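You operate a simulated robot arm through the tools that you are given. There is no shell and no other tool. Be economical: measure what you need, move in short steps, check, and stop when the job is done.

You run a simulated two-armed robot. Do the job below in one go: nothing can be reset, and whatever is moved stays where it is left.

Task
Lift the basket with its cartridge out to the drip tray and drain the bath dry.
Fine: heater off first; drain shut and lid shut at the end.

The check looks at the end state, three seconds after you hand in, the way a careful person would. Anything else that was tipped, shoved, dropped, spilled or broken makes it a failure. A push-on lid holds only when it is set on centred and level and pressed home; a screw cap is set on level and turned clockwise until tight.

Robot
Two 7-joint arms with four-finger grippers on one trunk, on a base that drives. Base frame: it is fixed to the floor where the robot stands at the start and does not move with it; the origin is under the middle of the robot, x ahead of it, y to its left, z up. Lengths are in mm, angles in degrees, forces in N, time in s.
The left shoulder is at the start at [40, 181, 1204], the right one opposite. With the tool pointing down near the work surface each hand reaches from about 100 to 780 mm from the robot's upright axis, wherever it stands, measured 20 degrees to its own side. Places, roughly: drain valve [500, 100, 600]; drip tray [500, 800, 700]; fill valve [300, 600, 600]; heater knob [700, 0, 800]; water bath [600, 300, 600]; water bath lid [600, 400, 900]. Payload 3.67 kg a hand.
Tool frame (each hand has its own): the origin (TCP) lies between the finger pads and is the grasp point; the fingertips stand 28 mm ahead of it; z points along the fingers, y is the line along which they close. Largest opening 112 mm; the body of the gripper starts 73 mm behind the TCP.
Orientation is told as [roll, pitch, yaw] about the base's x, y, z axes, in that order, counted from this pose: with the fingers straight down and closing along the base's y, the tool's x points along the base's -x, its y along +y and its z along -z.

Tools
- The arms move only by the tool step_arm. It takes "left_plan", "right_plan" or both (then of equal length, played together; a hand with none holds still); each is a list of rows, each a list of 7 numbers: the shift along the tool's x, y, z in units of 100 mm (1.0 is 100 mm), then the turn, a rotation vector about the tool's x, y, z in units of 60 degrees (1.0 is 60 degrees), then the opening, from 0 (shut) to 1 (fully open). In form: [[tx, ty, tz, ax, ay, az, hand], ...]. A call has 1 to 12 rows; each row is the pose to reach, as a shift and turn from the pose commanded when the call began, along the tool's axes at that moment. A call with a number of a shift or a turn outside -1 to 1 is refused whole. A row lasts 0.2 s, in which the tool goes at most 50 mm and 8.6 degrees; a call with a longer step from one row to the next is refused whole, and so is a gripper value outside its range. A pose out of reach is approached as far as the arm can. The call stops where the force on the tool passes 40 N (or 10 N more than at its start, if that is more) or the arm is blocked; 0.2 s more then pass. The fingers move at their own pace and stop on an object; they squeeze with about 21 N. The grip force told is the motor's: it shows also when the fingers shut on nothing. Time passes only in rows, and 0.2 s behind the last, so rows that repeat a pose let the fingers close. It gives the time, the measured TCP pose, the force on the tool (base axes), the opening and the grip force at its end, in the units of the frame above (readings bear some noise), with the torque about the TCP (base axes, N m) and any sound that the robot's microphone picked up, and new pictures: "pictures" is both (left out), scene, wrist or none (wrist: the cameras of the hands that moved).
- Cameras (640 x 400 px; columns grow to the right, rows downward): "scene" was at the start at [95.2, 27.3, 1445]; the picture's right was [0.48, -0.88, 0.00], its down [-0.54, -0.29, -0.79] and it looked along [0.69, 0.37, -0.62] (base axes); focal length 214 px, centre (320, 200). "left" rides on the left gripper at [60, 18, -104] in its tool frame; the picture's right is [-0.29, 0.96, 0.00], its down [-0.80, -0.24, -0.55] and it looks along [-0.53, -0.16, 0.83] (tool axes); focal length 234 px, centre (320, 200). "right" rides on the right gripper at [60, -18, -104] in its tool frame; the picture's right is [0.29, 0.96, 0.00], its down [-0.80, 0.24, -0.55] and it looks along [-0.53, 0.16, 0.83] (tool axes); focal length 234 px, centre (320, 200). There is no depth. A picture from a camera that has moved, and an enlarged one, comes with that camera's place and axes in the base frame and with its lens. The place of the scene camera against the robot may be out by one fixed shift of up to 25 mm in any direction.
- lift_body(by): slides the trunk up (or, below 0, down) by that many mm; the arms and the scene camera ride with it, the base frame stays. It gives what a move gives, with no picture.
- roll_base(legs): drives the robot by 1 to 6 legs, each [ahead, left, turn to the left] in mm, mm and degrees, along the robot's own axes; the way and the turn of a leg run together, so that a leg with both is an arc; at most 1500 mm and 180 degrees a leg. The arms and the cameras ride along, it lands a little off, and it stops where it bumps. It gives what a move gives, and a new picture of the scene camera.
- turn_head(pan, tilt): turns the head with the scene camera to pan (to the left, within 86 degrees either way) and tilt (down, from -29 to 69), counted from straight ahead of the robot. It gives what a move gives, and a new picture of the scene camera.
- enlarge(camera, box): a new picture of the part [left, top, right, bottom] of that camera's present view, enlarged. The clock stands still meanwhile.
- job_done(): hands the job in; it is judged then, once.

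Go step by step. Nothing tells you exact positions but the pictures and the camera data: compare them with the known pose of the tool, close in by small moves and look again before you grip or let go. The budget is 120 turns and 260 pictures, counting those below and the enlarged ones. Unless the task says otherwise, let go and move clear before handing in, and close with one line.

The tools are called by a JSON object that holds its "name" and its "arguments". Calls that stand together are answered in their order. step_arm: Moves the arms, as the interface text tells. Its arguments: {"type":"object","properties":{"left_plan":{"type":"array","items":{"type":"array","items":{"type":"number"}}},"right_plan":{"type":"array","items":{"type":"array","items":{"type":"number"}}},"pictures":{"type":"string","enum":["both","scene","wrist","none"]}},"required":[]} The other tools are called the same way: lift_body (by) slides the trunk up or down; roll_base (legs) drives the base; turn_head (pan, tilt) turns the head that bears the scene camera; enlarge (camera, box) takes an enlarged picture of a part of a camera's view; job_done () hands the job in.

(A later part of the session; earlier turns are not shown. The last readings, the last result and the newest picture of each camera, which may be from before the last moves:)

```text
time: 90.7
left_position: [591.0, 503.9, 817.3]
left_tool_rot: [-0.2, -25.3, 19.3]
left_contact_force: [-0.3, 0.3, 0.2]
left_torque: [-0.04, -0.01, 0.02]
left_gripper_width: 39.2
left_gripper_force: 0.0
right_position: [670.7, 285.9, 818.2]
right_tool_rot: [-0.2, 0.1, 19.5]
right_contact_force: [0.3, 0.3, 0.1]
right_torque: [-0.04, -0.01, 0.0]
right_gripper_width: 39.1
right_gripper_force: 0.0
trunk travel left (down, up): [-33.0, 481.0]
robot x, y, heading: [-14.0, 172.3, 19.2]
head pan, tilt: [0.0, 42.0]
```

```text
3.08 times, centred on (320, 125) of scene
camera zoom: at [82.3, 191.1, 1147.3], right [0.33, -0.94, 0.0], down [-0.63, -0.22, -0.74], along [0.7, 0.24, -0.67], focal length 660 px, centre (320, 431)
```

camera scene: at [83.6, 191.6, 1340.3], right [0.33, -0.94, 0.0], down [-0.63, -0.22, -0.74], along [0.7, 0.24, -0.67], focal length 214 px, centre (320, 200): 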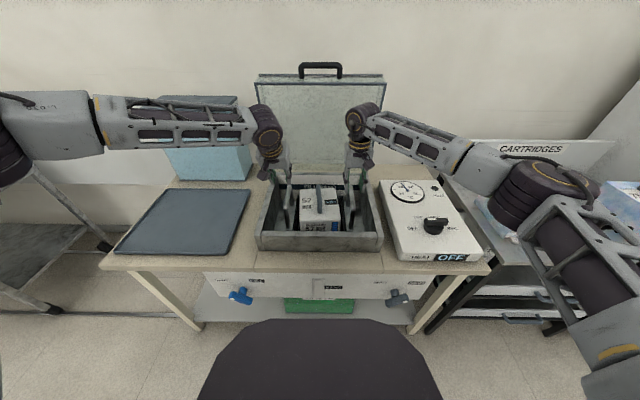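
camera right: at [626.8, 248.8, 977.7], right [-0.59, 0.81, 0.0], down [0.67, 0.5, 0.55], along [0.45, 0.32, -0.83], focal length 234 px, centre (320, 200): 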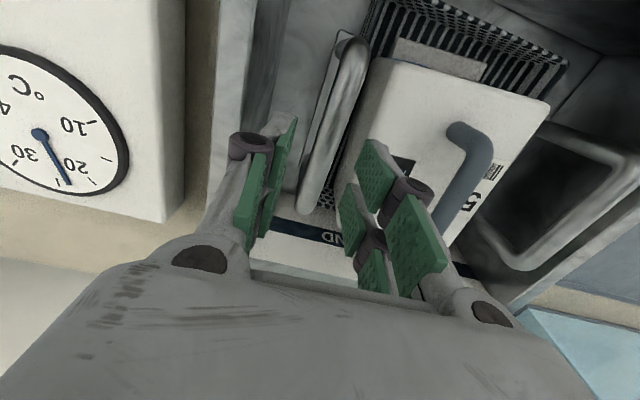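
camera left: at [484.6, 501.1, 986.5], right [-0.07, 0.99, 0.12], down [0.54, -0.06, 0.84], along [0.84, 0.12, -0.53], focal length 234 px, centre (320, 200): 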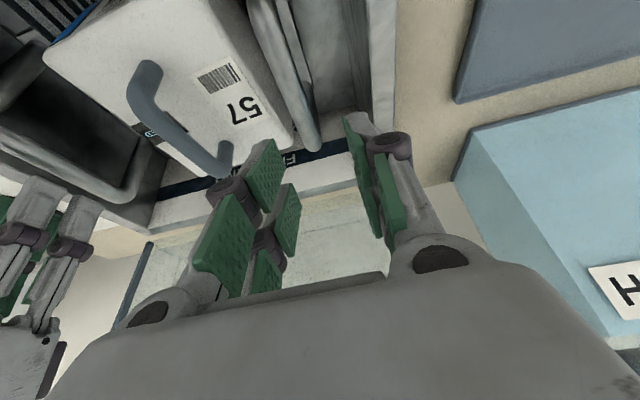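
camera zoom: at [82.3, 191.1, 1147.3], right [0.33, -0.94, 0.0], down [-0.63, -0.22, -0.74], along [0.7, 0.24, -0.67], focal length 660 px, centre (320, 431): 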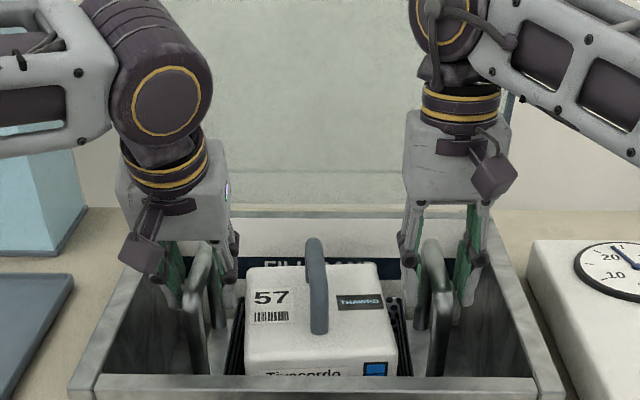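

{"name": "step_arm", "arguments": {"left_plan": [[0, 0, 0, 0, 0, 0, 0.15], [0, 0, 0, 0, 0, 0, 0], [0, 0, 0, 0, 0, 0, 0], [0, 0, 0, 0, 0, 0, 0]], "right_plan": [[0, 0, 0, 0, 0, 0, 0.15], [0, 0, 0, 0, 0, 0, 0], [0, 0, 0, 0, 0, 0, 0], [0, 0, 0, 0, 0, 0, 0]], "pictures": "both"}}

```text
time: 91.7
left_position: [592.2, 504.0, 817.2]
left_tool_rot: [-0.3, -25.1, 19.2]
left_contact_force: [-6.3, -4.9, 2.3]
left_torque: [0.06, -0.13, -0.65]
left_gripper_width: 17.0
left_gripper_force: 21.3
right_position: [670.9, 287.0, 818.2]
right_tool_rot: [-0.1, 0.1, 19.5]
right_contact_force: [8.3, 6.0, -0.1]
right_torque: [0.04, 0.03, -1.01]
right_gripper_width: 17.3
right_gripper_force: 21.2
trunk travel left (down, up): [-33.0, 481.0]
robot x, y, heading: [-18.3, 174.7, 19.3]
head pan, tilt: [0.0, 42.0]
camera scene: at [82.6, 191.4, 1147.2], right [0.33, -0.94, 0.0], down [-0.63, -0.22, -0.74], along [0.7, 0.24, -0.67], focal length 214 px, centre (320, 200)
camera right: at [620.8, 249.8, 921.0], right [-0.59, 0.81, 0.0], down [0.67, 0.49, 0.55], along [0.45, 0.33, -0.83], focal length 234 px, centre (320, 200)
camera left: at [491.7, 490.2, 885.2], right [-0.07, 0.99, 0.12], down [0.54, -0.06, 0.84], along [0.84, 0.12, -0.53], focal length 234 px, centre (320, 200)
```

scene: 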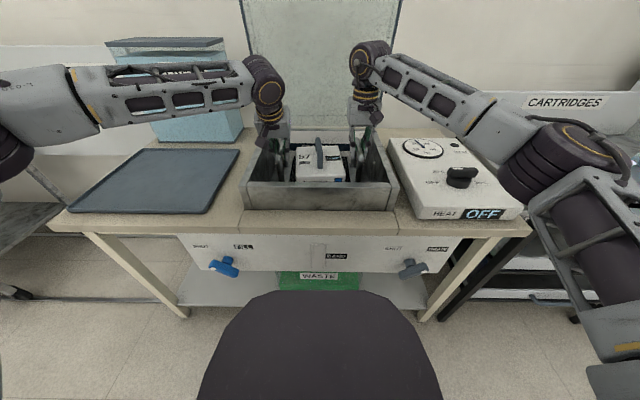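
right: 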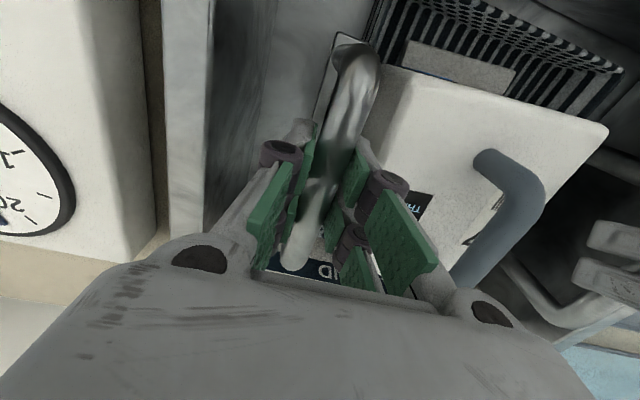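
left: 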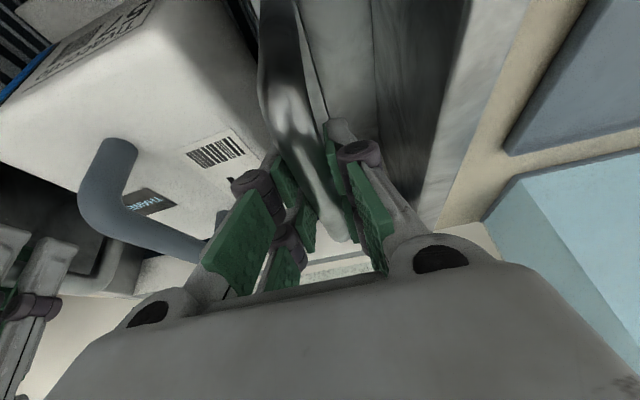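

Both handles gripped. Lift 30 mm with the trunk and check.

{"name": "lift_body", "arguments": {"by": 30}}

{"name": "enlarge", "arguments": {"camera": "scene", "box": [220, 60, 420, 220]}}

```text
time: 92.4
left_position: [592.7, 505.3, 843.5]
left_tool_rot: [-0.3, -25.1, 19.3]
left_contact_force: [-4.2, -7.6, -6.8]
left_torque: [-0.14, 0.48, -0.69]
left_gripper_width: 16.9
left_gripper_force: 21.3
right_position: [672.2, 287.2, 844.7]
right_tool_rot: [-0.1, 0.2, 19.6]
right_contact_force: [5.5, 8.7, -6.4]
right_torque: [0.09, -0.22, -0.98]
right_gripper_width: 17.2
right_gripper_force: 21.3
trunk travel left (down, up): [-63.0, 451.0]
robot x, y, heading: [-16.6, 169.6, 18.8]
head pan, tilt: [0.0, 42.0]
```

```text
2.50 times, centred on (320, 140) of scene
camera zoom: at [84.5, 191.8, 1176.6], right [0.33, -0.94, 0.0], down [-0.63, -0.22, -0.74], along [0.7, 0.24, -0.67], focal length 536 px, centre (320, 350)
```

zoom: 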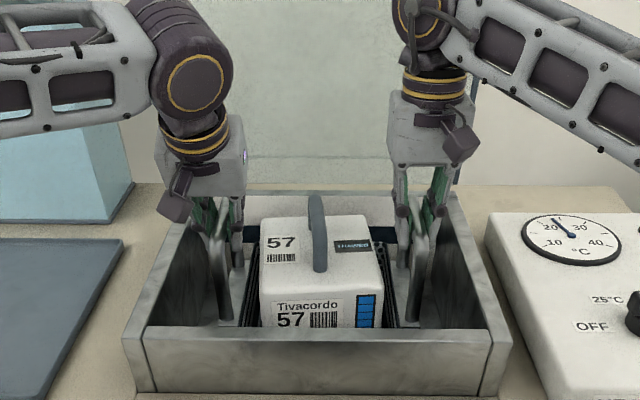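

The basket and cartridge come up together (~1.3 kg). Lift another 140 mm to clear the rim.

{"name": "lift_body", "arguments": {"by": 140}}

{"name": "turn_head", "arguments": {"pan": 0, "tilt": 50}}

```text
time: 94.1
left_position: [593.0, 506.6, 986.4]
left_tool_rot: [-0.3, -25.2, 19.3]
left_contact_force: [-5.2, -10.4, -6.4]
left_torque: [-0.08, 0.09, -0.8]
left_gripper_width: 17.2
left_gripper_force: 21.3
right_position: [672.9, 286.8, 987.4]
right_tool_rot: [-0.2, 0.2, 19.6]
right_contact_force: [4.7, 10.0, -6.4]
right_torque: [-0.01, 0.13, -1.02]
right_gripper_width: 17.3
right_gripper_force: 21.3
trunk travel left (down, up): [-203.0, 311.0]
robot x, y, heading: [-15.6, 171.1, 19.0]
head pan, tilt: [0.0, 42.0]
```

```text
time: 94.8
left_position: [592.8, 503.8, 987.0]
left_tool_rot: [-0.2, -25.3, 19.4]
left_contact_force: [-4.2, -10.4, -6.5]
left_torque: [-0.07, 0.04, -0.81]
left_gripper_width: 17.1
left_gripper_force: 21.0
right_position: [671.7, 286.8, 988.6]
right_tool_rot: [-0.2, 0.2, 19.6]
right_contact_force: [3.4, 10.1, -6.3]
right_torque: [-0.04, 0.16, -1.03]
right_gripper_width: 16.9
right_gripper_force: 21.3
trunk travel left (down, up): [-203.0, 311.0]
robot x, y, heading: [-12.1, 173.0, 19.0]
head pan, tilt: [0.0, 50.0]
camera scene: at [77.8, 189.5, 1307.1], right [0.33, -0.94, 0.0], down [-0.72, -0.25, -0.64], along [0.61, 0.21, -0.77], focal length 214 px, centre (320, 200)
```

scene: 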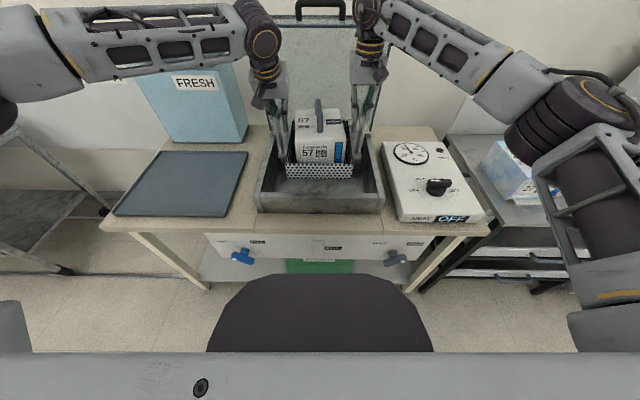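

I'll raise a bit more, then carry it left to the tray by driving: back slightly, left 490, forward.

{"name": "lift_body", "arguments": {"by": 50}}

{"name": "roll_base", "arguments": {"legs": [[-35, 0, 0], [0, 245, 0], [0, 243, 0], [25, 0, 0]]}}

{"name": "enlarge", "arguments": {"camera": "scene", "box": [200, 60, 440, 240]}}

```text
time: 95.7
left_position: [592.3, 505.8, 1036.3]
left_tool_rot: [-0.2, -25.0, 19.4]
left_contact_force: [-3.8, -11.7, -7.9]
left_torque: [-0.08, 0.16, -0.76]
left_gripper_width: 16.9
left_gripper_force: 20.9
right_position: [672.5, 287.5, 1037.1]
right_tool_rot: [-0.2, 0.2, 19.6]
right_contact_force: [3.8, 11.0, -5.8]
right_torque: [0.04, 0.09, -0.98]
right_gripper_width: 17.0
right_gripper_force: 21.1
trunk travel left (down, up): [-253.0, 261.0]
robot x, y, heading: [-16.7, 170.4, 18.9]
head pan, tilt: [0.0, 50.0]
```

```text
time: 99.8
left_position: [419.8, 962.9, 1039.3]
left_tool_rot: [-0.2, -25.5, 19.8]
left_contact_force: [-1.4, -14.5, -6.5]
left_torque: [-0.11, 0.2, -0.67]
left_gripper_width: 17.0
left_gripper_force: 20.8
right_position: [500.1, 745.1, 1039.1]
right_tool_rot: [-0.1, 0.0, 20.0]
right_contact_force: [2.2, 12.7, -6.0]
right_torque: [0.04, 0.03, -0.92]
right_gripper_width: 17.3
right_gripper_force: 21.2
trunk travel left (down, up): [-253.0, 261.0]
robot x, y, heading: [-185.7, 628.2, 19.7]
head pan, tilt: [0.0, 50.0]
camera scene: at [-95.0, 643.5, 1357.1], right [0.33, -0.94, 0.0], down [-0.72, -0.26, -0.64], along [0.61, 0.22, -0.77], focal length 214 px, centre (320, 200)
```

scene: 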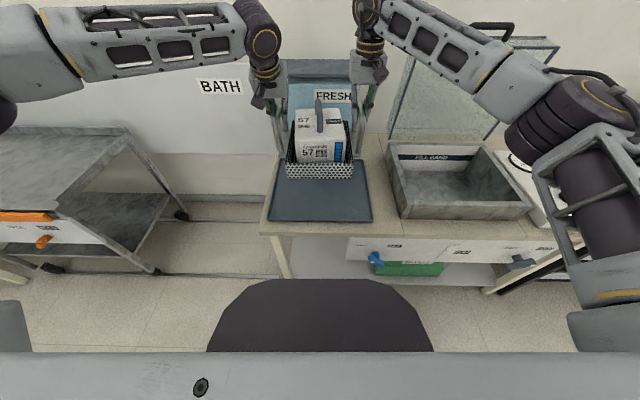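

```text
2.22 times, centred on (320, 150) of scene
camera zoom: at [-95.0, 643.5, 1357.1], right [0.33, -0.94, 0.0], down [-0.72, -0.26, -0.64], along [0.61, 0.22, -0.77], focal length 477 px, centre (320, 311)
```

zoom: 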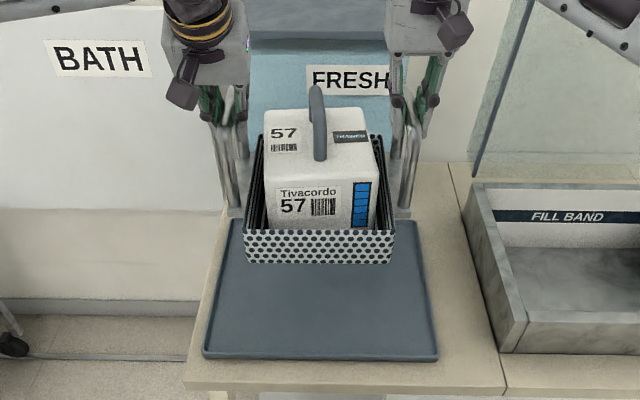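

The basket hangs centred over the tray. Lowering in stages.

{"name": "lift_body", "arguments": {"by": -120}}

{"name": "enlarge", "arguments": {"camera": "scene", "box": [200, 60, 440, 240]}}

```text
time: 101.3
left_position: [419.9, 965.6, 917.4]
left_tool_rot: [-0.2, -25.2, 19.5]
left_contact_force: [-5.2, -4.1, -7.7]
left_torque: [-0.15, 0.56, -0.44]
left_gripper_width: 17.1
left_gripper_force: 21.0
right_position: [501.1, 746.4, 917.2]
right_tool_rot: [-0.2, 0.1, 20.1]
right_contact_force: [4.3, 3.0, -5.0]
right_torque: [0.09, -0.31, -0.93]
right_gripper_width: 17.2
right_gripper_force: 20.5
trunk travel left (down, up): [-133.0, 381.0]
robot x, y, heading: [-181.9, 626.9, 19.5]
head pan, tilt: [0.0, 50.0]
```

```text
2.22 times, centred on (320, 150) of scene
camera zoom: at [-92.6, 645.2, 1236.5], right [0.33, -0.94, 0.0], down [-0.72, -0.26, -0.64], along [0.6, 0.21, -0.77], focal length 477 px, centre (320, 311)
```

zoom: 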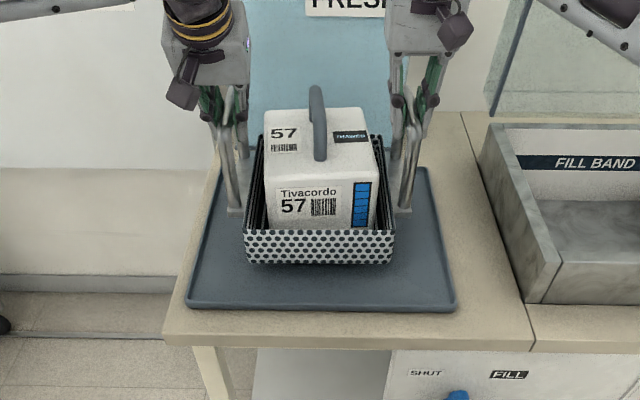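

{"name": "lift_body", "arguments": {"by": -35}}

{"name": "lift_body", "arguments": {"by": -8}}

{"name": "enlarge", "arguments": {"camera": "scene", "box": [220, 80, 420, 230]}}

```text
time: 102.1
left_position: [419.7, 963.9, 887.0]
left_tool_rot: [-0.4, -25.7, 19.8]
left_contact_force: [3.7, 0.6, 13.3]
left_torque: [0.1, -0.34, -0.33]
left_gripper_width: 17.1
left_gripper_force: 20.9
right_position: [499.6, 747.3, 885.6]
right_tool_rot: [-0.1, -0.1, 20.0]
right_contact_force: [4.6, 3.2, 13.1]
right_torque: [0.05, -0.14, -0.88]
right_gripper_width: 16.8
right_gripper_force: 21.0
trunk travel left (down, up): [-98.0, 416.0]
robot x, y, heading: [-187.0, 627.8, 19.4]
head pan, tilt: [0.0, 50.0]
```

```text
time: 102.7
left_position: [417.0, 964.1, 875.5]
left_tool_rot: [-0.2, -25.4, 19.7]
left_contact_force: [1.2, -1.5, 11.5]
left_torque: [0.17, -0.48, -0.03]
left_gripper_width: 16.2
left_gripper_force: 21.6
right_position: [497.5, 745.2, 875.5]
right_tool_rot: [-0.2, 0.0, 20.1]
right_contact_force: [-4.4, -1.7, 9.7]
right_torque: [0.08, -0.2, -0.67]
right_gripper_width: 16.5
right_gripper_force: 21.1
trunk travel left (down, up): [-90.0, 424.0]
robot x, y, heading: [-185.8, 624.0, 19.5]
head pan, tilt: [0.0, 50.0]
```

```text
2.67 times, centred on (320, 155) of scene
camera zoom: at [-96.1, 643.9, 1193.0], right [0.33, -0.94, 0.0], down [-0.72, -0.26, -0.64], along [0.61, 0.22, -0.76], focal length 572 px, centre (320, 320)
```

zoom: 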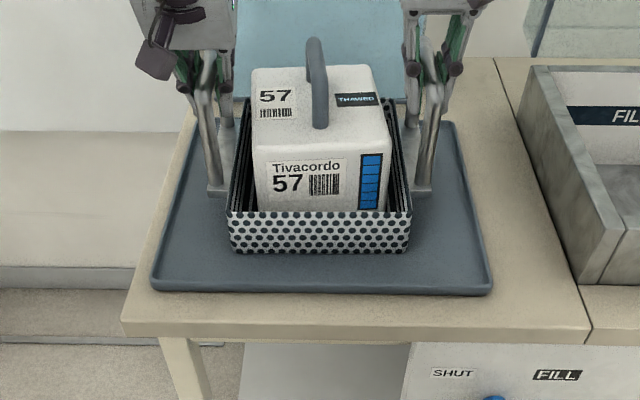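

The basket rests on the tray (forces reversed). Open both hands and rise.

{"name": "step_arm", "arguments": {"left_plan": [[0, 0, 0, 0, 0, 0, 0.2], [0, 0, 0, 0, 0, 0, 0.4], [0, 0, 0, 0, 0, 0, 0.4]], "right_plan": [[0, 0, 0, 0, 0, 0, 0.2], [0, 0, 0, 0, 0, 0, 0.4], [0, 0, 0, 0, 0, 0, 0.4]], "pictures": "wrist"}}

```text
time: 103.5
left_position: [419.2, 964.4, 874.3]
left_tool_rot: [-0.3, -25.3, 19.7]
left_contact_force: [-0.2, 0.0, 0.2]
left_torque: [-0.01, -0.04, -0.01]
left_gripper_width: 44.6
left_gripper_force: 0.1
right_position: [500.3, 747.1, 874.5]
right_tool_rot: [-0.2, 0.1, 20.0]
right_contact_force: [-0.6, 0.0, -0.5]
right_torque: [0.0, 0.04, 0.0]
right_gripper_width: 44.8
right_gripper_force: 0.0
trunk travel left (down, up): [-90.0, 424.0]
robot x, y, heading: [-184.8, 630.5, 19.3]
head pan, tilt: [0.0, 50.0]
camera right: at [450.1, 709.2, 978.2], right [-0.6, 0.8, 0.0], down [0.67, 0.5, 0.55], along [0.44, 0.33, -0.83], focal length 234 px, centre (320, 200)
camera left: at [319.7, 948.8, 942.2], right [-0.08, 0.99, 0.12], down [0.54, -0.06, 0.84], along [0.84, 0.13, -0.53], focal length 234 px, centre (320, 200)
```

right: 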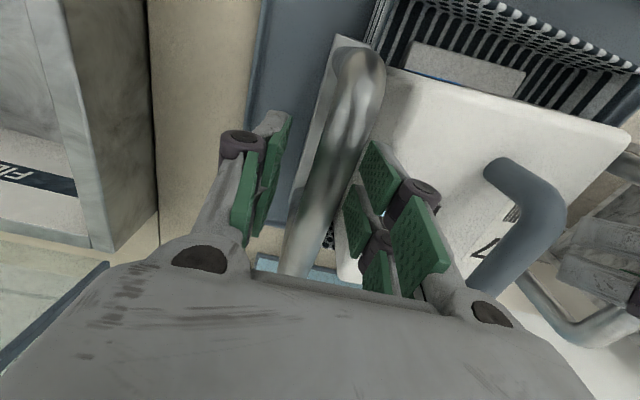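
left: 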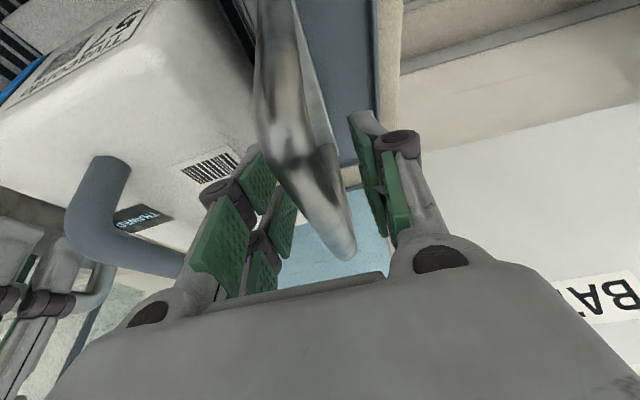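

Clear of the handles. Raise, then drive back right toward the bath to close the lid.

{"name": "lift_body", "arguments": {"by": 285}}

{"name": "roll_base", "arguments": {"legs": [[-30, 0, 0], [0, -488, 0], [35, 0, 0]]}}

{"name": "turn_head", "arguments": {"pan": 0, "tilt": 38}}

```text
time: 106.4
left_position: [420.2, 965.9, 1159.2]
left_tool_rot: [-0.3, -25.3, 19.7]
left_contact_force: [0.1, 1.1, 0.4]
left_torque: [0.01, 0.0, -0.02]
left_gripper_width: 45.0
left_gripper_force: 0.1
right_position: [500.9, 747.2, 1161.1]
right_tool_rot: [-0.1, 0.1, 20.0]
right_contact_force: [0.2, 0.4, 0.4]
right_torque: [-0.03, 0.01, 0.01]
right_gripper_width: 44.7
right_gripper_force: 0.1
trunk travel left (down, up): [-375.0, 139.0]
robot x, y, heading: [-187.1, 625.5, 19.5]
head pan, tilt: [0.0, 50.0]
```

```text
time: 110.2
left_position: [579.1, 504.0, 1162.6]
left_tool_rot: [-0.4, -25.6, 19.4]
left_contact_force: [-1.1, -0.3, 0.2]
left_torque: [0.01, -0.05, 0.04]
left_gripper_width: 44.5
left_gripper_force: 0.1
right_position: [658.2, 287.6, 1163.9]
right_tool_rot: [-0.2, -0.4, 19.6]
right_contact_force: [-1.5, -0.7, 1.1]
right_torque: [0.0, -0.13, 0.04]
right_gripper_width: 44.9
right_gripper_force: 0.0
trunk travel left (down, up): [-375.0, 139.0]
robot x, y, heading: [-19.1, 170.4, 19.4]
head pan, tilt: [0.0, 50.0]
camera scene: at [62.7, 187.6, 1478.5], right [0.33, -0.94, 0.0], down [-0.72, -0.25, -0.65], along [0.61, 0.21, -0.76], focal length 214 px, centre (320, 200)
```

scene: 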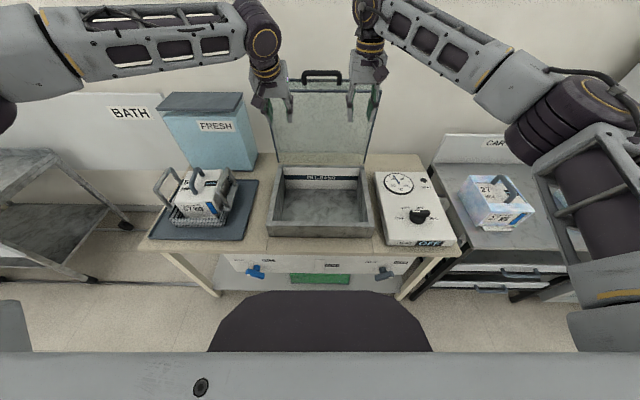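

```text
time: 111.0
left_position: [586.1, 506.5, 1157.9]
left_tool_rot: [-0.3, -25.2, 19.4]
left_contact_force: [-0.2, -0.5, -0.7]
left_torque: [-0.02, 0.0, 0.0]
left_gripper_width: 45.0
left_gripper_force: 0.0
right_position: [666.1, 288.7, 1159.4]
right_tool_rot: [0.0, 0.2, 19.7]
right_contact_force: [0.8, 0.3, 0.6]
right_torque: [0.01, 0.04, 0.0]
right_gripper_width: 45.0
right_gripper_force: 0.1
trunk travel left (down, up): [-375.0, 139.0]
robot x, y, heading: [-22.0, 170.6, 19.3]
head pan, tilt: [0.0, 38.0]
camera scene: at [80.4, 192.8, 1494.9], right [0.33, -0.94, 0.0], down [-0.58, -0.2, -0.79], along [0.74, 0.26, -0.62], focal length 214 px, centre (320, 200)
```

scene: 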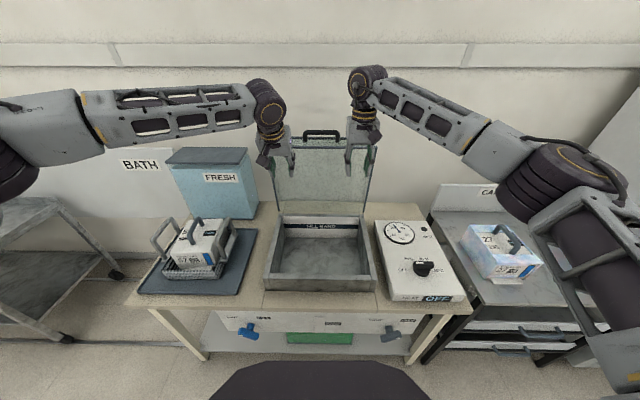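

Tray placement looks good. Now move the left hand aside and bring the right hand up, rotated, toward the lid handle.

{"name": "step_arm", "arguments": {"left_plan": [[0.1, 0.2, -0.1, 0, 0, 0, 0.4], [0.2, 0.45, -0.2, 0, 0, 0, 0.4], [0.3, 0.7, -0.3, 0, 0.0, 0, 0.4], [0.4, 1, -0.4, 0, 0, 0, 0.4], [0.4, 1, -0.4, 0, 0, 0, 0.4], [0.4, 1, -0.4, 0, 0, 0, 0.4], [0.4, 1, -0.4, 0, 0, 0, 0.4], [0.4, 1, -0.4, 0, 0, 0, 0.4]], "right_plan": [[0.05, 0, -0.1, 0, 0, 0.12, 0.35], [0.1, 0, -0.2, 0, 0, 0.25, 0.35], [0.15, 0, -0.3, 0, 0, 0.38, 0.35], [0.2, 0.1, -0.4, 0, 0, 0.5, 0.35], [0.2, 0.3, -0.5, 0, 0, 0.63, 0.35], [0.2, 0.6, -0.6, 0, 0, 0.76, 0.35], [0.2, 0.8, -0.7, 0, 0, 0.88, 0.35], [0.2, 1, -0.8, 0, 0, 1, 0.35]], "pictures": "none"}}

{"name": "step_arm", "arguments": {"right_plan": [[0, 0, 0, 0, 0, 0.13, 0.35], [0, 0, 0, 0, 0, 0.26, 0.35], [0, 0, 0, 0, 0, 0.39, 0.35], [0, 0, 0, 0, 0, 0.515, 0.35]], "pictures": "none"}}

```text
time: 112.8
left_position: [500.3, 584.1, 1176.2]
left_tool_rot: [-0.3, -25.3, 19.4]
left_contact_force: [-0.2, 0.2, -0.1]
left_torque: [0.0, -0.01, -0.03]
left_gripper_width: 44.9
left_gripper_force: 0.1
right_position: [610.5, 375.3, 1241.6]
right_tool_rot: [-0.2, -0.2, -40.5]
right_contact_force: [0.1, 0.1, 0.6]
right_torque: [0.02, 0.01, -0.02]
right_gripper_width: 39.2
right_gripper_force: 0.0
trunk travel left (down, up): [-375.0, 139.0]
robot x, y, heading: [-19.7, 168.8, 19.4]
head pan, tilt: [0.0, 38.0]
```

```text
time: 113.8
left_position: [500.6, 583.0, 1176.8]
left_tool_rot: [-0.3, -25.3, 19.4]
left_contact_force: [0.3, -0.5, 0.1]
left_torque: [0.0, 0.0, 0.01]
left_gripper_width: 44.9
left_gripper_force: 0.1
right_position: [611.4, 375.3, 1241.1]
right_tool_rot: [0.0, -0.1, -71.4]
right_contact_force: [0.0, 0.1, -0.1]
right_torque: [-0.01, 0.03, -0.01]
right_gripper_width: 39.2
right_gripper_force: 0.1
trunk travel left (down, up): [-375.0, 139.0]
robot x, y, heading: [-21.1, 167.3, 18.9]
head pan, tilt: [0.0, 38.0]
```

{"name": "step_arm", "arguments": {"right_plan": [[0.05, 0.1, 0, -0.12, 0, 0, 0.35], [0.1, 0.2, 0, -0.24, 0, 0, 0.35], [0.15, 0.35, 0, -0.36, 0, 0, 0.35], [0.2, 0.5, 0, -0.48, 0, 0, 0.35], [0.24, 0.65, 0, -0.6, 0, 0, 0.35], [0.24, 0.8, 0, -0.7, 0, 0, 0.35], [0.24, 1, 0, -0.8, 0, 0, 0.35]], "pictures": "both"}}

```text
time: 115.4
left_position: [501.2, 582.8, 1176.7]
left_tool_rot: [-0.3, -25.3, 19.3]
left_contact_force: [-0.8, 0.2, -1.1]
left_torque: [-0.03, -0.02, 0.0]
left_gripper_width: 44.8
left_gripper_force: 0.0
right_position: [698.5, 432.3, 1239.7]
right_tool_rot: [47.9, -0.1, -71.2]
right_contact_force: [-0.7, 0.1, 0.2]
right_torque: [-0.02, -0.04, -0.01]
right_gripper_width: 39.3
right_gripper_force: 0.0
trunk travel left (down, up): [-375.0, 139.0]
robot x, y, heading: [-23.8, 169.8, 19.1]
head pan, tilt: [0.0, 38.0]
camera scene: at [78.9, 192.4, 1495.1], right [0.33, -0.94, 0.0], down [-0.58, -0.2, -0.79], along [0.74, 0.26, -0.62], focal length 214 px, centre (320, 200)
camera right: at [594.1, 459.1, 1295.1], right [0.51, 0.48, 0.71], down [0.02, -0.83, 0.55], along [0.86, -0.27, -0.44], focal length 234 px, centre (320, 200)
```

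scene: 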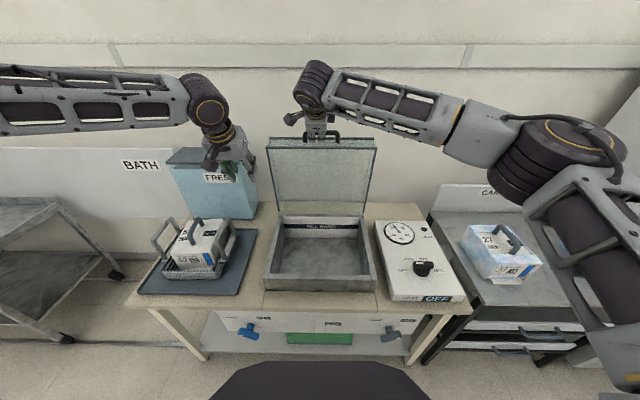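
right: 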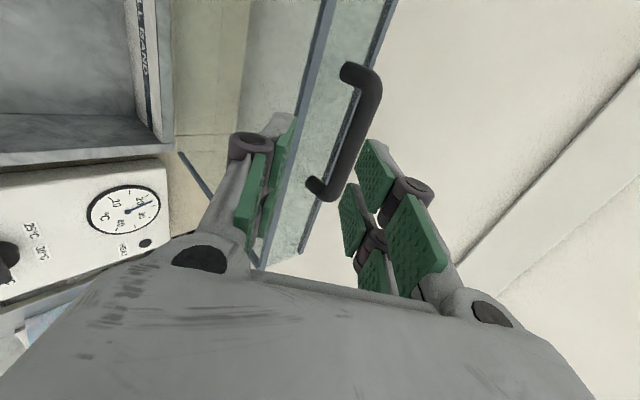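

{"name": "step_arm", "arguments": {"right_plan": [[0, 0.1, 0.15, 0, 0, 0, 0.35], [0, 0.2, 0.33, 0, 0, 0, 0.35]], "pictures": "wrist"}}

```text
time: 116.0
left_position: [502.2, 584.8, 1175.3]
left_tool_rot: [-0.3, -25.3, 19.4]
left_contact_force: [1.2, 0.4, -0.1]
left_torque: [-0.03, 0.0, 0.01]
left_gripper_width: 44.7
left_gripper_force: 0.0
right_position: [734.1, 444.0, 1232.9]
right_tool_rot: [47.9, -0.1, -71.2]
right_contact_force: [0.2, -0.1, 0.0]
right_torque: [-0.01, 0.03, -0.04]
right_gripper_width: 39.0
right_gripper_force: 0.1
trunk travel left (down, up): [-375.0, 139.0]
robot x, y, heading: [-22.8, 167.8, 19.1]
head pan, tilt: [0.0, 38.0]
camera right: at [631.8, 471.0, 1288.2], right [0.51, 0.48, 0.71], down [0.02, -0.83, 0.55], along [0.86, -0.27, -0.44], focal length 234 px, centre (320, 200)
```

right: 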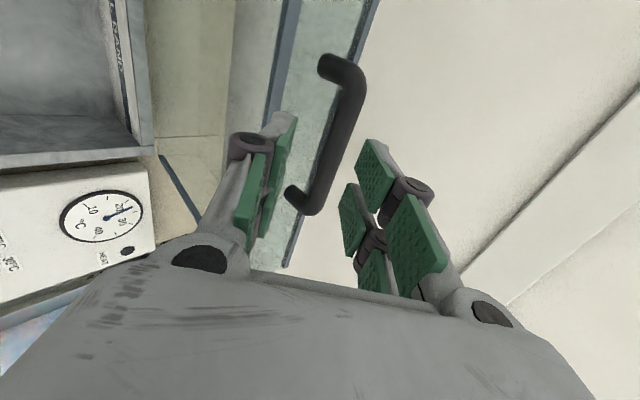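

{"name": "step_arm", "arguments": {"right_plan": [[0, 0.01, 0.1, 0, 0, 0, 0.35], [0, 0.02, 0.22, 0, 0, 0, 0.35]], "pictures": "wrist"}}

{"name": "enlarge", "arguments": {"camera": "scene", "box": [260, 100, 390, 200]}}

```text
time: 116.6
left_position: [499.8, 583.6, 1175.9]
left_tool_rot: [-0.3, -25.3, 19.4]
left_contact_force: [0.5, -0.2, 0.4]
left_torque: [0.03, -0.02, -0.01]
left_gripper_width: 44.4
left_gripper_force: 0.0
right_position: [751.5, 449.4, 1219.4]
right_tool_rot: [47.9, -0.1, -71.2]
right_contact_force: [0.1, -0.4, -0.3]
right_torque: [-0.01, 0.02, 0.01]
right_gripper_width: 39.2
right_gripper_force: 0.0
trunk travel left (down, up): [-375.0, 139.0]
robot x, y, heading: [-21.9, 172.9, 19.3]
head pan, tilt: [0.0, 38.0]
camera right: at [647.7, 476.3, 1274.8], right [0.51, 0.48, 0.71], down [0.02, -0.83, 0.55], along [0.86, -0.27, -0.44], focal length 234 px, centre (320, 200)
```

right: 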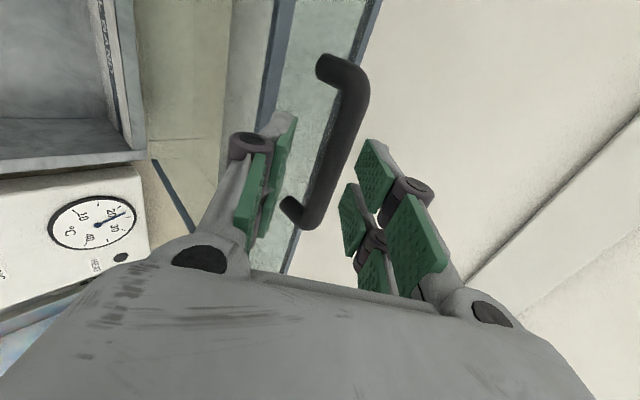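

```text
4.00 times, centred on (325, 150) of scene
camera zoom: at [79.1, 192.8, 1495.0], right [0.33, -0.94, 0.0], down [-0.58, -0.2, -0.79], along [0.74, 0.26, -0.62], focal length 858 px, centre (300, 400)
```

zoom: 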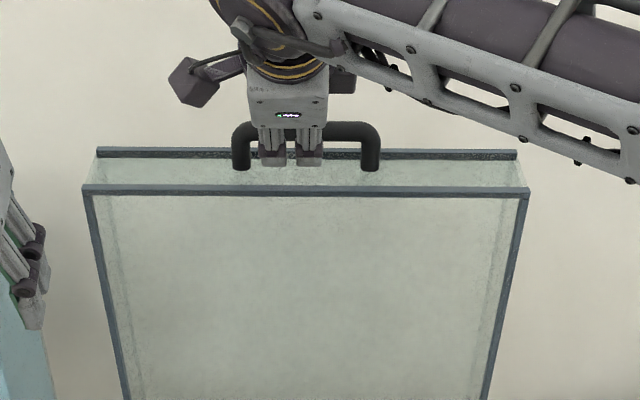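

Bar is between the fingertips; advance 20 mm more and close.

{"name": "step_arm", "arguments": {"right_plan": [[0, 0.01, 0.1, 0, 0, 0, 0.35], [0, 0.02, 0.2, 0, 0, 0, 0.35], [0, 0.02, 0.2, 0, 0, 0, 0.2], [0, 0.02, 0.2, 0, 0, 0, 0], [0, 0.02, 0.2, 0, 0, 0, 0]], "pictures": "wrist"}}

```text
time: 117.8
left_position: [501.0, 584.5, 1177.6]
left_tool_rot: [-0.3, -25.4, 19.3]
left_contact_force: [-0.2, 0.4, 0.0]
left_torque: [-0.05, 0.02, 0.0]
left_gripper_width: 44.9
left_gripper_force: 0.0
right_position: [765.7, 453.9, 1207.9]
right_tool_rot: [47.9, -0.1, -71.2]
right_contact_force: [0.5, -0.1, -0.3]
right_torque: [-0.02, -0.02, 0.0]
right_gripper_width: 0.1
right_gripper_force: 21.6
trunk travel left (down, up): [-375.0, 139.0]
robot x, y, heading: [-23.2, 169.6, 19.2]
head pan, tilt: [0.0, 38.0]
camera right: at [662.3, 481.1, 1263.2], right [0.51, 0.48, 0.71], down [0.02, -0.83, 0.55], along [0.86, -0.27, -0.44], focal length 234 px, centre (320, 200)
```

right: 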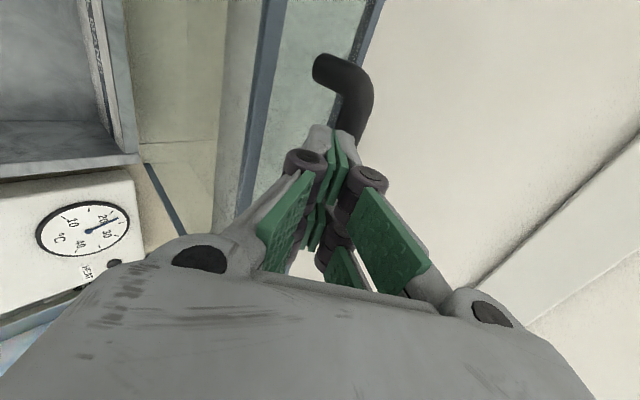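

Closed short of the bar. Open, advance further, and look.

{"name": "step_arm", "arguments": {"right_plan": [[0, 0, 0, 0, 0, 0, 0.35], [0, 0, 0, 0, 0, 0, 0.35], [0, 0, 0.12, 0, 0, 0, 0.35], [0, 0, 0.22, 0, 0, 0, 0.35]], "pictures": "wrist"}}

```text
time: 118.8
left_position: [500.4, 583.3, 1176.7]
left_tool_rot: [-0.3, -25.3, 19.5]
left_contact_force: [1.6, 0.2, 0.3]
left_torque: [-0.01, -0.03, -0.02]
left_gripper_width: 44.8
left_gripper_force: 0.2
right_position: [782.5, 458.9, 1193.7]
right_tool_rot: [48.1, 0.0, -71.1]
right_contact_force: [0.0, -0.6, 0.6]
right_torque: [-0.07, 0.01, 0.01]
right_gripper_width: 40.4
right_gripper_force: 0.7
trunk travel left (down, up): [-375.0, 139.0]
robot x, y, heading: [-21.5, 168.9, 19.2]
head pan, tilt: [0.0, 38.0]
camera right: at [678.1, 486.3, 1249.0], right [0.51, 0.48, 0.71], down [0.02, -0.83, 0.55], along [0.86, -0.27, -0.44], focal length 234 px, centre (320, 200)
```

right: 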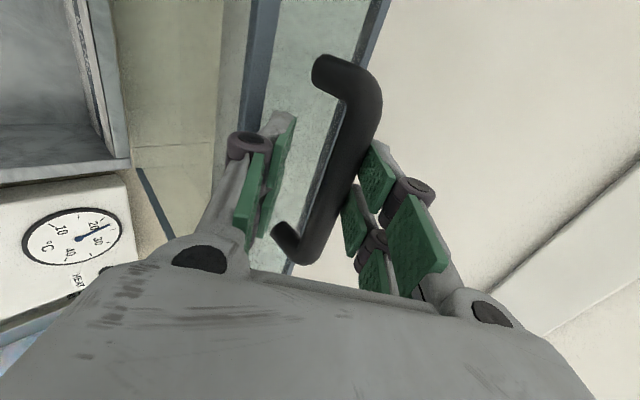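

{"name": "step_arm", "arguments": {"right_plan": [[0, 0.04, 0.02, 0, 0, 0, 0.25], [0, 0.06, 0.02, 0, 0, 0, 0], [0, 0.06, 0.02, 0, 0, 0, 0], [0, 0.06, 0.02, 0, 0, 0, 0]], "pictures": "wrist"}}

```text
time: 119.8
left_position: [500.3, 583.5, 1176.7]
left_tool_rot: [-0.3, -25.5, 19.4]
left_contact_force: [-0.5, -0.4, 0.8]
left_torque: [-0.02, -0.01, 0.0]
left_gripper_width: 44.7
left_gripper_force: 0.0
right_position: [786.1, 460.8, 1196.9]
right_tool_rot: [48.0, 0.0, -71.2]
right_contact_force: [1.0, 0.2, 8.2]
right_torque: [1.09, 0.18, -0.85]
right_gripper_width: 17.1
right_gripper_force: 44.6
trunk travel left (down, up): [-375.0, 139.0]
robot x, y, heading: [-24.8, 170.9, 19.3]
head pan, tilt: [0.0, 38.0]
camera right: at [682.6, 488.1, 1253.0], right [0.51, 0.48, 0.71], down [0.02, -0.84, 0.55], along [0.86, -0.27, -0.44], focal length 234 px, centre (320, 200)
```

right: 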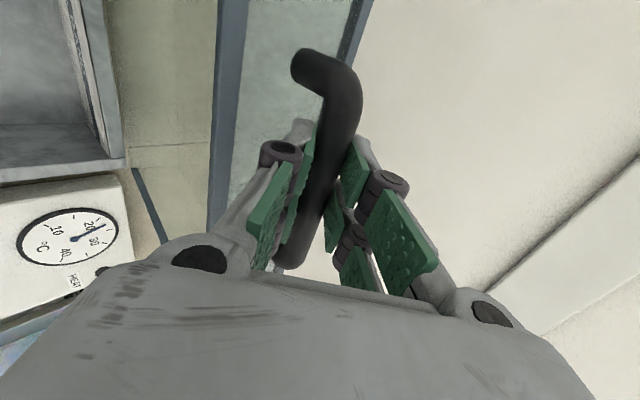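

The handle is gripped (17 mm). Now bring the lid down along the reverse arc.

{"name": "step_arm", "arguments": {"right_plan": [[0, -0.085, -0.08, 0.0, 0, 0, 0], [0, -0.17, -0.163, 0.02, 0, 0, 0], [0, -0.26, -0.24, 0.04, 0, 0, 0], [0, -0.353, -0.314, 0.06, 0, 0, 0], [0, -0.445, -0.385, 0.08, 0, 0, 0], [0, -0.538, -0.45, 0.1, 0, 0, 0], [0, -0.635, -0.515, 0.11, 0, 0, 0], [0, -0.731, -0.574, 0.12, 0, 0, 0], [0, -0.83, -0.63, 0.13, 0, 0, 0], [0, -0.93, -0.686, 0.13, 0, 0, 0]], "pictures": "scene"}}

```text
time: 122.0
left_position: [497.7, 583.4, 1178.9]
left_tool_rot: [-0.4, -25.6, 19.4]
left_contact_force: [-0.3, 0.5, -0.2]
left_torque: [-0.01, -0.01, -0.02]
left_gripper_width: 44.3
left_gripper_force: 0.1
right_position: [676.9, 423.8, 1175.0]
right_tool_rot: [40.3, -0.1, -71.2]
right_contact_force: [-6.3, -0.3, 17.0]
right_torque: [1.29, 0.28, -0.67]
right_gripper_width: 17.1
right_gripper_force: 45.2
trunk travel left (down, up): [-375.0, 139.0]
robot x, y, heading: [-19.9, 174.1, 19.2]
head pan, tilt: [0.0, 38.0]
camera scene: at [75.0, 191.5, 1495.4], right [0.33, -0.94, 0.0], down [-0.58, -0.2, -0.79], along [0.75, 0.26, -0.61], focal length 214 px, centre (320, 200)
```

scene: 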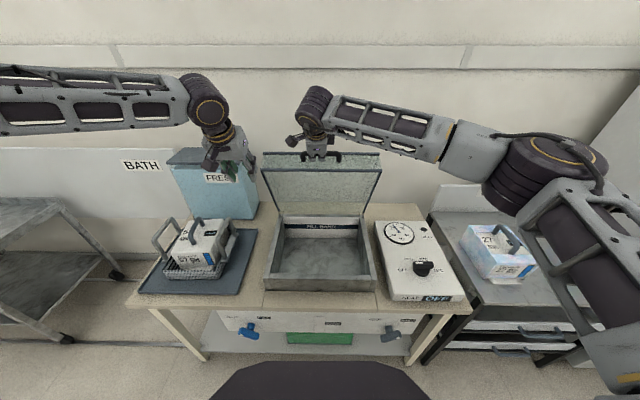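

{"name": "step_arm", "arguments": {"right_plan": [[0, -0.105, -0.055, 0.03, 0, 0, 0], [0, -0.215, -0.109, 0.05, 0, 0, 0], [0, -0.33, -0.14, 0.08, 0, 0, 0], [0, -0.447, -0.168, 0.1, 0, 0, 0], [0, -0.565, -0.19, 0.13, 0, 0, 0], [0, -0.685, -0.212, 0.15, 0, 0, 0], [0, -0.8, -0.228, 0.18, 0, 0, 0], [0, -0.92, -0.244, 0.2, 0, 0, 0]], "pictures": "none"}}

```text
time: 123.8
left_position: [500.8, 584.9, 1176.1]
left_tool_rot: [-0.3, -25.3, 19.3]
left_contact_force: [0.1, -0.3, -0.2]
left_torque: [-0.02, -0.02, -0.02]
left_gripper_width: 44.8
left_gripper_force: 0.1
right_position: [597.7, 397.6, 1132.1]
right_tool_rot: [28.0, -0.2, -71.2]
right_contact_force: [-0.9, 9.0, -4.0]
right_torque: [1.54, 0.3, -0.71]
right_gripper_width: 17.3
right_gripper_force: 44.5
trunk travel left (down, up): [-375.0, 139.0]
robot x, y, heading: [-20.6, 171.6, 19.1]
head pan, tilt: [0.0, 38.0]
```

{"name": "step_arm", "arguments": {"right_plan": [[0, -0.11, 0.005, 0.025, 0, 0, 0], [0, -0.225, 0.018, 0.05, 0, 0, 0], [0, -0.335, 0.04, 0.075, 0, 0, 0], [0, -0.445, 0.061, 0.1, 0, 0, 0], [0, -0.555, 0.088, 0.125, 0, 0, 0], [0, -0.665, 0.116, 0.15, 0, 0, 0], [0, -0.77, 0.148, 0.175, 0, 0, 0], [0, -0.87, 0.18, 0.2, 0, 0, 0], [0, -0.98, 0.22, 0.22, 0, 0, 0]], "pictures": "none"}}

```text
time: 125.8
left_position: [500.1, 584.6, 1177.0]
left_tool_rot: [-0.3, -25.3, 19.3]
left_contact_force: [0.4, -0.8, 0.6]
left_torque: [0.0, -0.02, 0.02]
left_gripper_width: 44.7
left_gripper_force: 0.1
right_position: [526.2, 373.5, 1065.9]
right_tool_rot: [14.9, -0.2, -71.3]
right_contact_force: [-3.7, 9.6, -0.3]
right_torque: [1.3, 0.21, -1.12]
right_gripper_width: 16.9
right_gripper_force: 45.4
trunk travel left (down, up): [-375.0, 139.0]
robot x, y, heading: [-20.1, 172.9, 19.4]
head pan, tilt: [0.0, 38.0]
```

{"name": "step_arm", "arguments": {"right_plan": [[0, -0.13, 0.09, 0.03, 0, 0, 0], [0, -0.26, 0.184, 0.06, 0, 0, 0], [0, -0.385, 0.29, 0.09, 0, 0, 0], [0, -0.515, 0.4, 0.12, 0, 0, 0], [0, -0.62, 0.51, 0.15, 0, 0, 0], [0, -0.725, 0.615, 0.18, 0, 0, 0], [0, -0.81, 0.71, 0.2, 0, 0, 0], [0, -0.885, 0.792, 0.22, 0, 0, 0]], "pictures": "scene"}}

```text
time: 127.6
left_position: [500.4, 583.9, 1175.5]
left_tool_rot: [-0.3, -25.3, 19.4]
left_contact_force: [0.1, -0.3, 0.4]
left_torque: [-0.01, 0.0, 0.01]
left_gripper_width: 44.7
left_gripper_force: 0.0
right_position: [465.0, 352.4, 966.3]
right_tool_rot: [1.8, -0.2, -71.3]
right_contact_force: [4.6, 8.4, -4.8]
right_torque: [0.7, 0.05, -1.38]
right_gripper_width: 17.4
right_gripper_force: 44.6
trunk travel left (down, up): [-375.0, 139.0]
robot x, y, heading: [-23.4, 172.3, 19.1]
head pan, tilt: [0.0, 38.0]
camera scene: at [79.7, 193.5, 1495.0], right [0.33, -0.94, 0.0], down [-0.58, -0.2, -0.79], along [0.74, 0.26, -0.62], focal length 214 px, centre (320, 200)
```

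scene: 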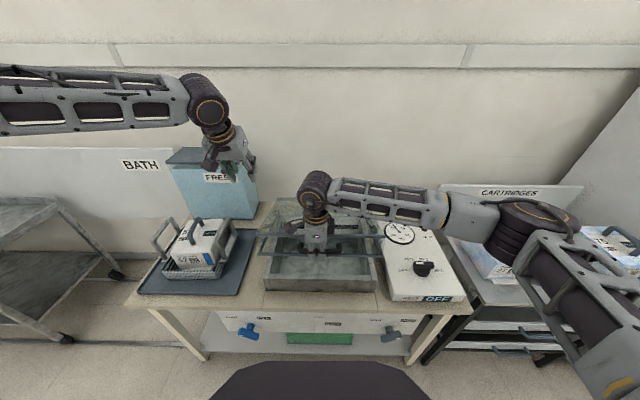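

{"name": "step_arm", "arguments": {"right_plan": [[0, -0.08, 0.18, 0, 0, 0, 0], [0, -0.155, 0.359, 0, 0, 0, 0], [0, -0.21, 0.55, 0, 0, 0, 0], [0, -0.262, 0.738, 0, 0, 0, 0], [0, -0.285, 0.86, 0, 0, 0, 0], [0, -0.31, 0.98, 0, 0, 0, 0]], "pictures": "none"}}

{"name": "step_arm", "arguments": {"right_plan": [[0, 0.0, 0.05, 0, 0, 0, 0], [0, 0, 0.1, 0, 0, 0, 0], [0, 0, 0.14, 0, 0, 0, 0]], "pictures": "both"}}

```text
time: 129.0
left_position: [500.5, 585.9, 1176.4]
left_tool_rot: [-0.4, -25.3, 19.4]
left_contact_force: [0.0, 0.8, 0.4]
left_torque: [0.01, 0.0, -0.01]
left_gripper_width: 45.0
left_gripper_force: 0.0
right_position: [438.2, 342.9, 867.9]
right_tool_rot: [1.7, -0.1, -71.1]
right_contact_force: [7.2, 12.6, -4.1]
right_torque: [1.11, 0.15, -1.37]
right_gripper_width: 17.3
right_gripper_force: 45.0
trunk travel left (down, up): [-375.0, 139.0]
robot x, y, heading: [-21.0, 170.1, 19.1]
head pan, tilt: [0.0, 38.0]
```

```text
time: 129.8
left_position: [499.8, 584.7, 1175.9]
left_tool_rot: [-0.3, -25.2, 19.5]
left_contact_force: [0.3, -0.8, -0.3]
left_torque: [-0.01, -0.02, -0.01]
left_gripper_width: 44.6
left_gripper_force: 0.0
right_position: [437.3, 341.9, 855.1]
right_tool_rot: [1.6, -0.3, -71.1]
right_contact_force: [-4.1, 11.3, 2.2]
right_torque: [0.34, 0.22, -1.56]
right_gripper_width: 17.1
right_gripper_force: 44.9
trunk travel left (down, up): [-375.0, 139.0]
robot x, y, heading: [-21.8, 166.5, 19.1]
head pan, tilt: [0.0, 38.0]
camera scene: at [77.7, 193.6, 1495.2], right [0.33, -0.94, 0.0], down [-0.58, -0.2, -0.79], along [0.74, 0.26, -0.62], focal length 214 px, centre (320, 200)
camera right: at [397.6, 391.4, 957.2], right [0.81, 0.58, 0.03], down [0.47, -0.68, 0.56], along [0.35, -0.44, -0.83], focal length 234 px, centre (320, 200)
```

scene: 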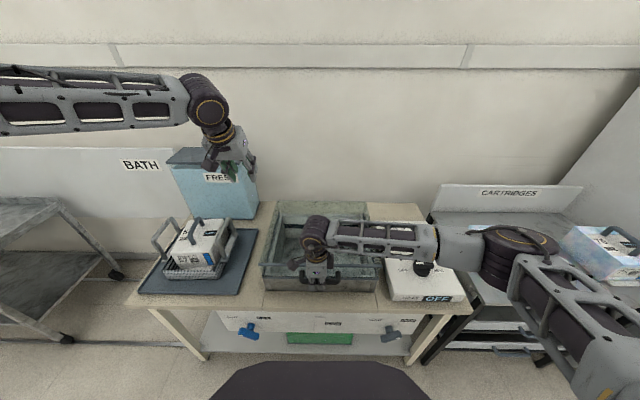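
right: 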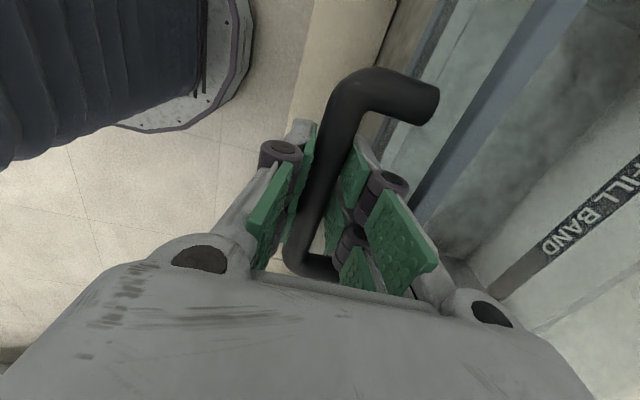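

{"name": "step_arm", "arguments": {"right_plan": [[0, 0, 0.04, 0, 0, 0, 0], [0, 0, 0.08, 0, 0, 0, 0], [0, 0, 0.12, 0, 0, 0, 0]], "pictures": "none"}}

{"name": "enlarge", "arguments": {"camera": "scene", "box": [250, 190, 400, 300]}}

```text
time: 130.6
left_position: [497.0, 582.4, 1178.5]
left_tool_rot: [-0.3, -25.4, 19.5]
left_contact_force: [0.4, 0.0, 0.2]
left_torque: [-0.02, 0.0, 0.04]
left_gripper_width: 45.1
left_gripper_force: 0.0
right_position: [436.8, 341.2, 846.4]
right_tool_rot: [2.0, -0.1, -71.2]
right_contact_force: [-5.4, 0.3, 33.2]
right_torque: [0.08, 0.03, -1.57]
right_gripper_width: 16.7
right_gripper_force: 44.7
trunk travel left (down, up): [-375.0, 139.0]
robot x, y, heading: [-22.1, 169.8, 19.2]
head pan, tilt: [0.0, 38.0]
```

```text
3.64 times, centred on (325, 245) of scene
camera zoom: at [74.8, 191.2, 1495.5], right [0.33, -0.94, 0.0], down [-0.58, -0.2, -0.79], along [0.75, 0.26, -0.61], focal length 780 px, centre (302, 36)
```

zoom: 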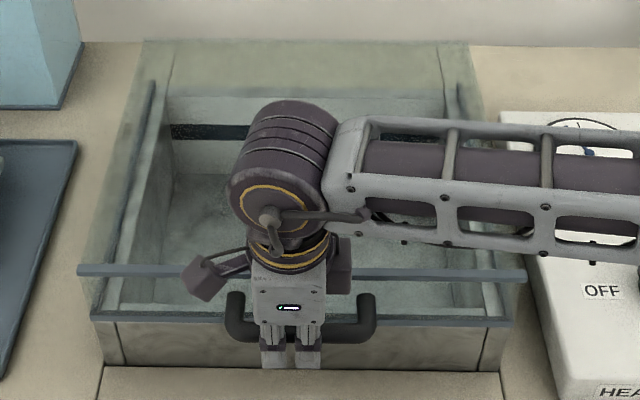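

The lid is seated (33 N resistance). Release and rise straight up.

{"name": "step_arm", "arguments": {"right_plan": [[0, 0, -0.03, 0, 0, 0, 0.15], [0, 0, -0.03, 0, 0, 0, 0.3], [0, 0, -0.03, 0, 0, 0, 0.3], [0, 0, -0.4, 0, 0, 0, 0.3], [0, 0, -0.8, 0, 0, 0, 0.3], [0, -0.2, -1, 0, 0, 0, 0.3]], "pictures": "both"}}

{"name": "enlarge", "arguments": {"camera": "scene", "box": [250, 190, 400, 300]}}

```text
time: 132.0
left_position: [500.3, 582.9, 1176.2]
left_tool_rot: [-0.3, -25.3, 19.5]
left_contact_force: [-0.3, 0.6, -0.3]
left_torque: [0.02, 0.01, 0.0]
left_gripper_width: 45.0
left_gripper_force: 0.0
right_position: [415.9, 335.6, 942.2]
right_tool_rot: [1.8, -0.1, -71.3]
right_contact_force: [0.0, 0.4, -0.3]
right_torque: [-0.01, 0.0, 0.02]
right_gripper_width: 33.6
right_gripper_force: 0.0
trunk travel left (down, up): [-375.0, 139.0]
robot x, y, heading: [-20.0, 168.9, 19.4]
head pan, tilt: [0.0, 38.0]
camera scene: at [78.1, 191.7, 1495.1], right [0.33, -0.94, 0.0], down [-0.58, -0.2, -0.79], along [0.74, 0.26, -0.62], focal length 214 px, centre (320, 200)
camera right: at [377.1, 384.7, 1044.6], right [0.81, 0.58, 0.03], down [0.47, -0.68, 0.56], along [0.35, -0.44, -0.83], focal length 234 px, centre (320, 200)
```

scene: 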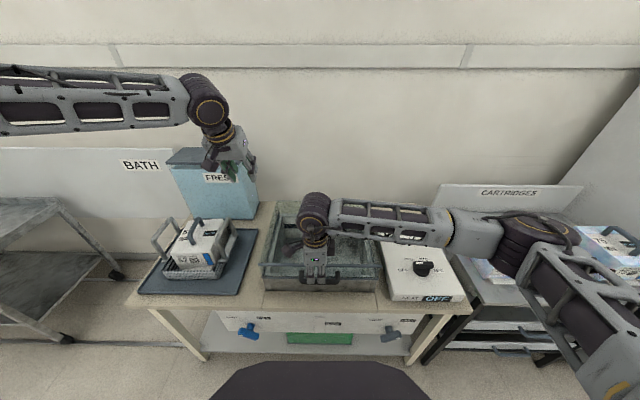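
right: 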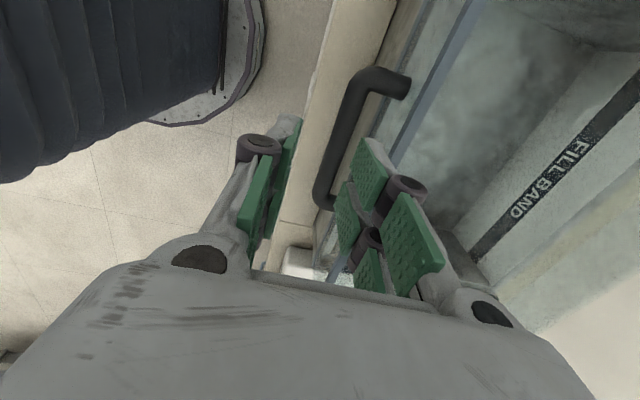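

```text
3.64 times, centred on (325, 245) of scene
camera zoom: at [78.1, 191.7, 1495.1], right [0.33, -0.94, 0.0], down [-0.58, -0.2, -0.79], along [0.74, 0.26, -0.62], focal length 780 px, centre (302, 36)
```

zoom: 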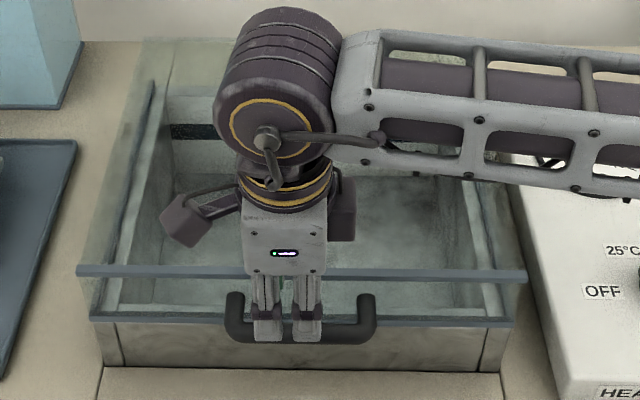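

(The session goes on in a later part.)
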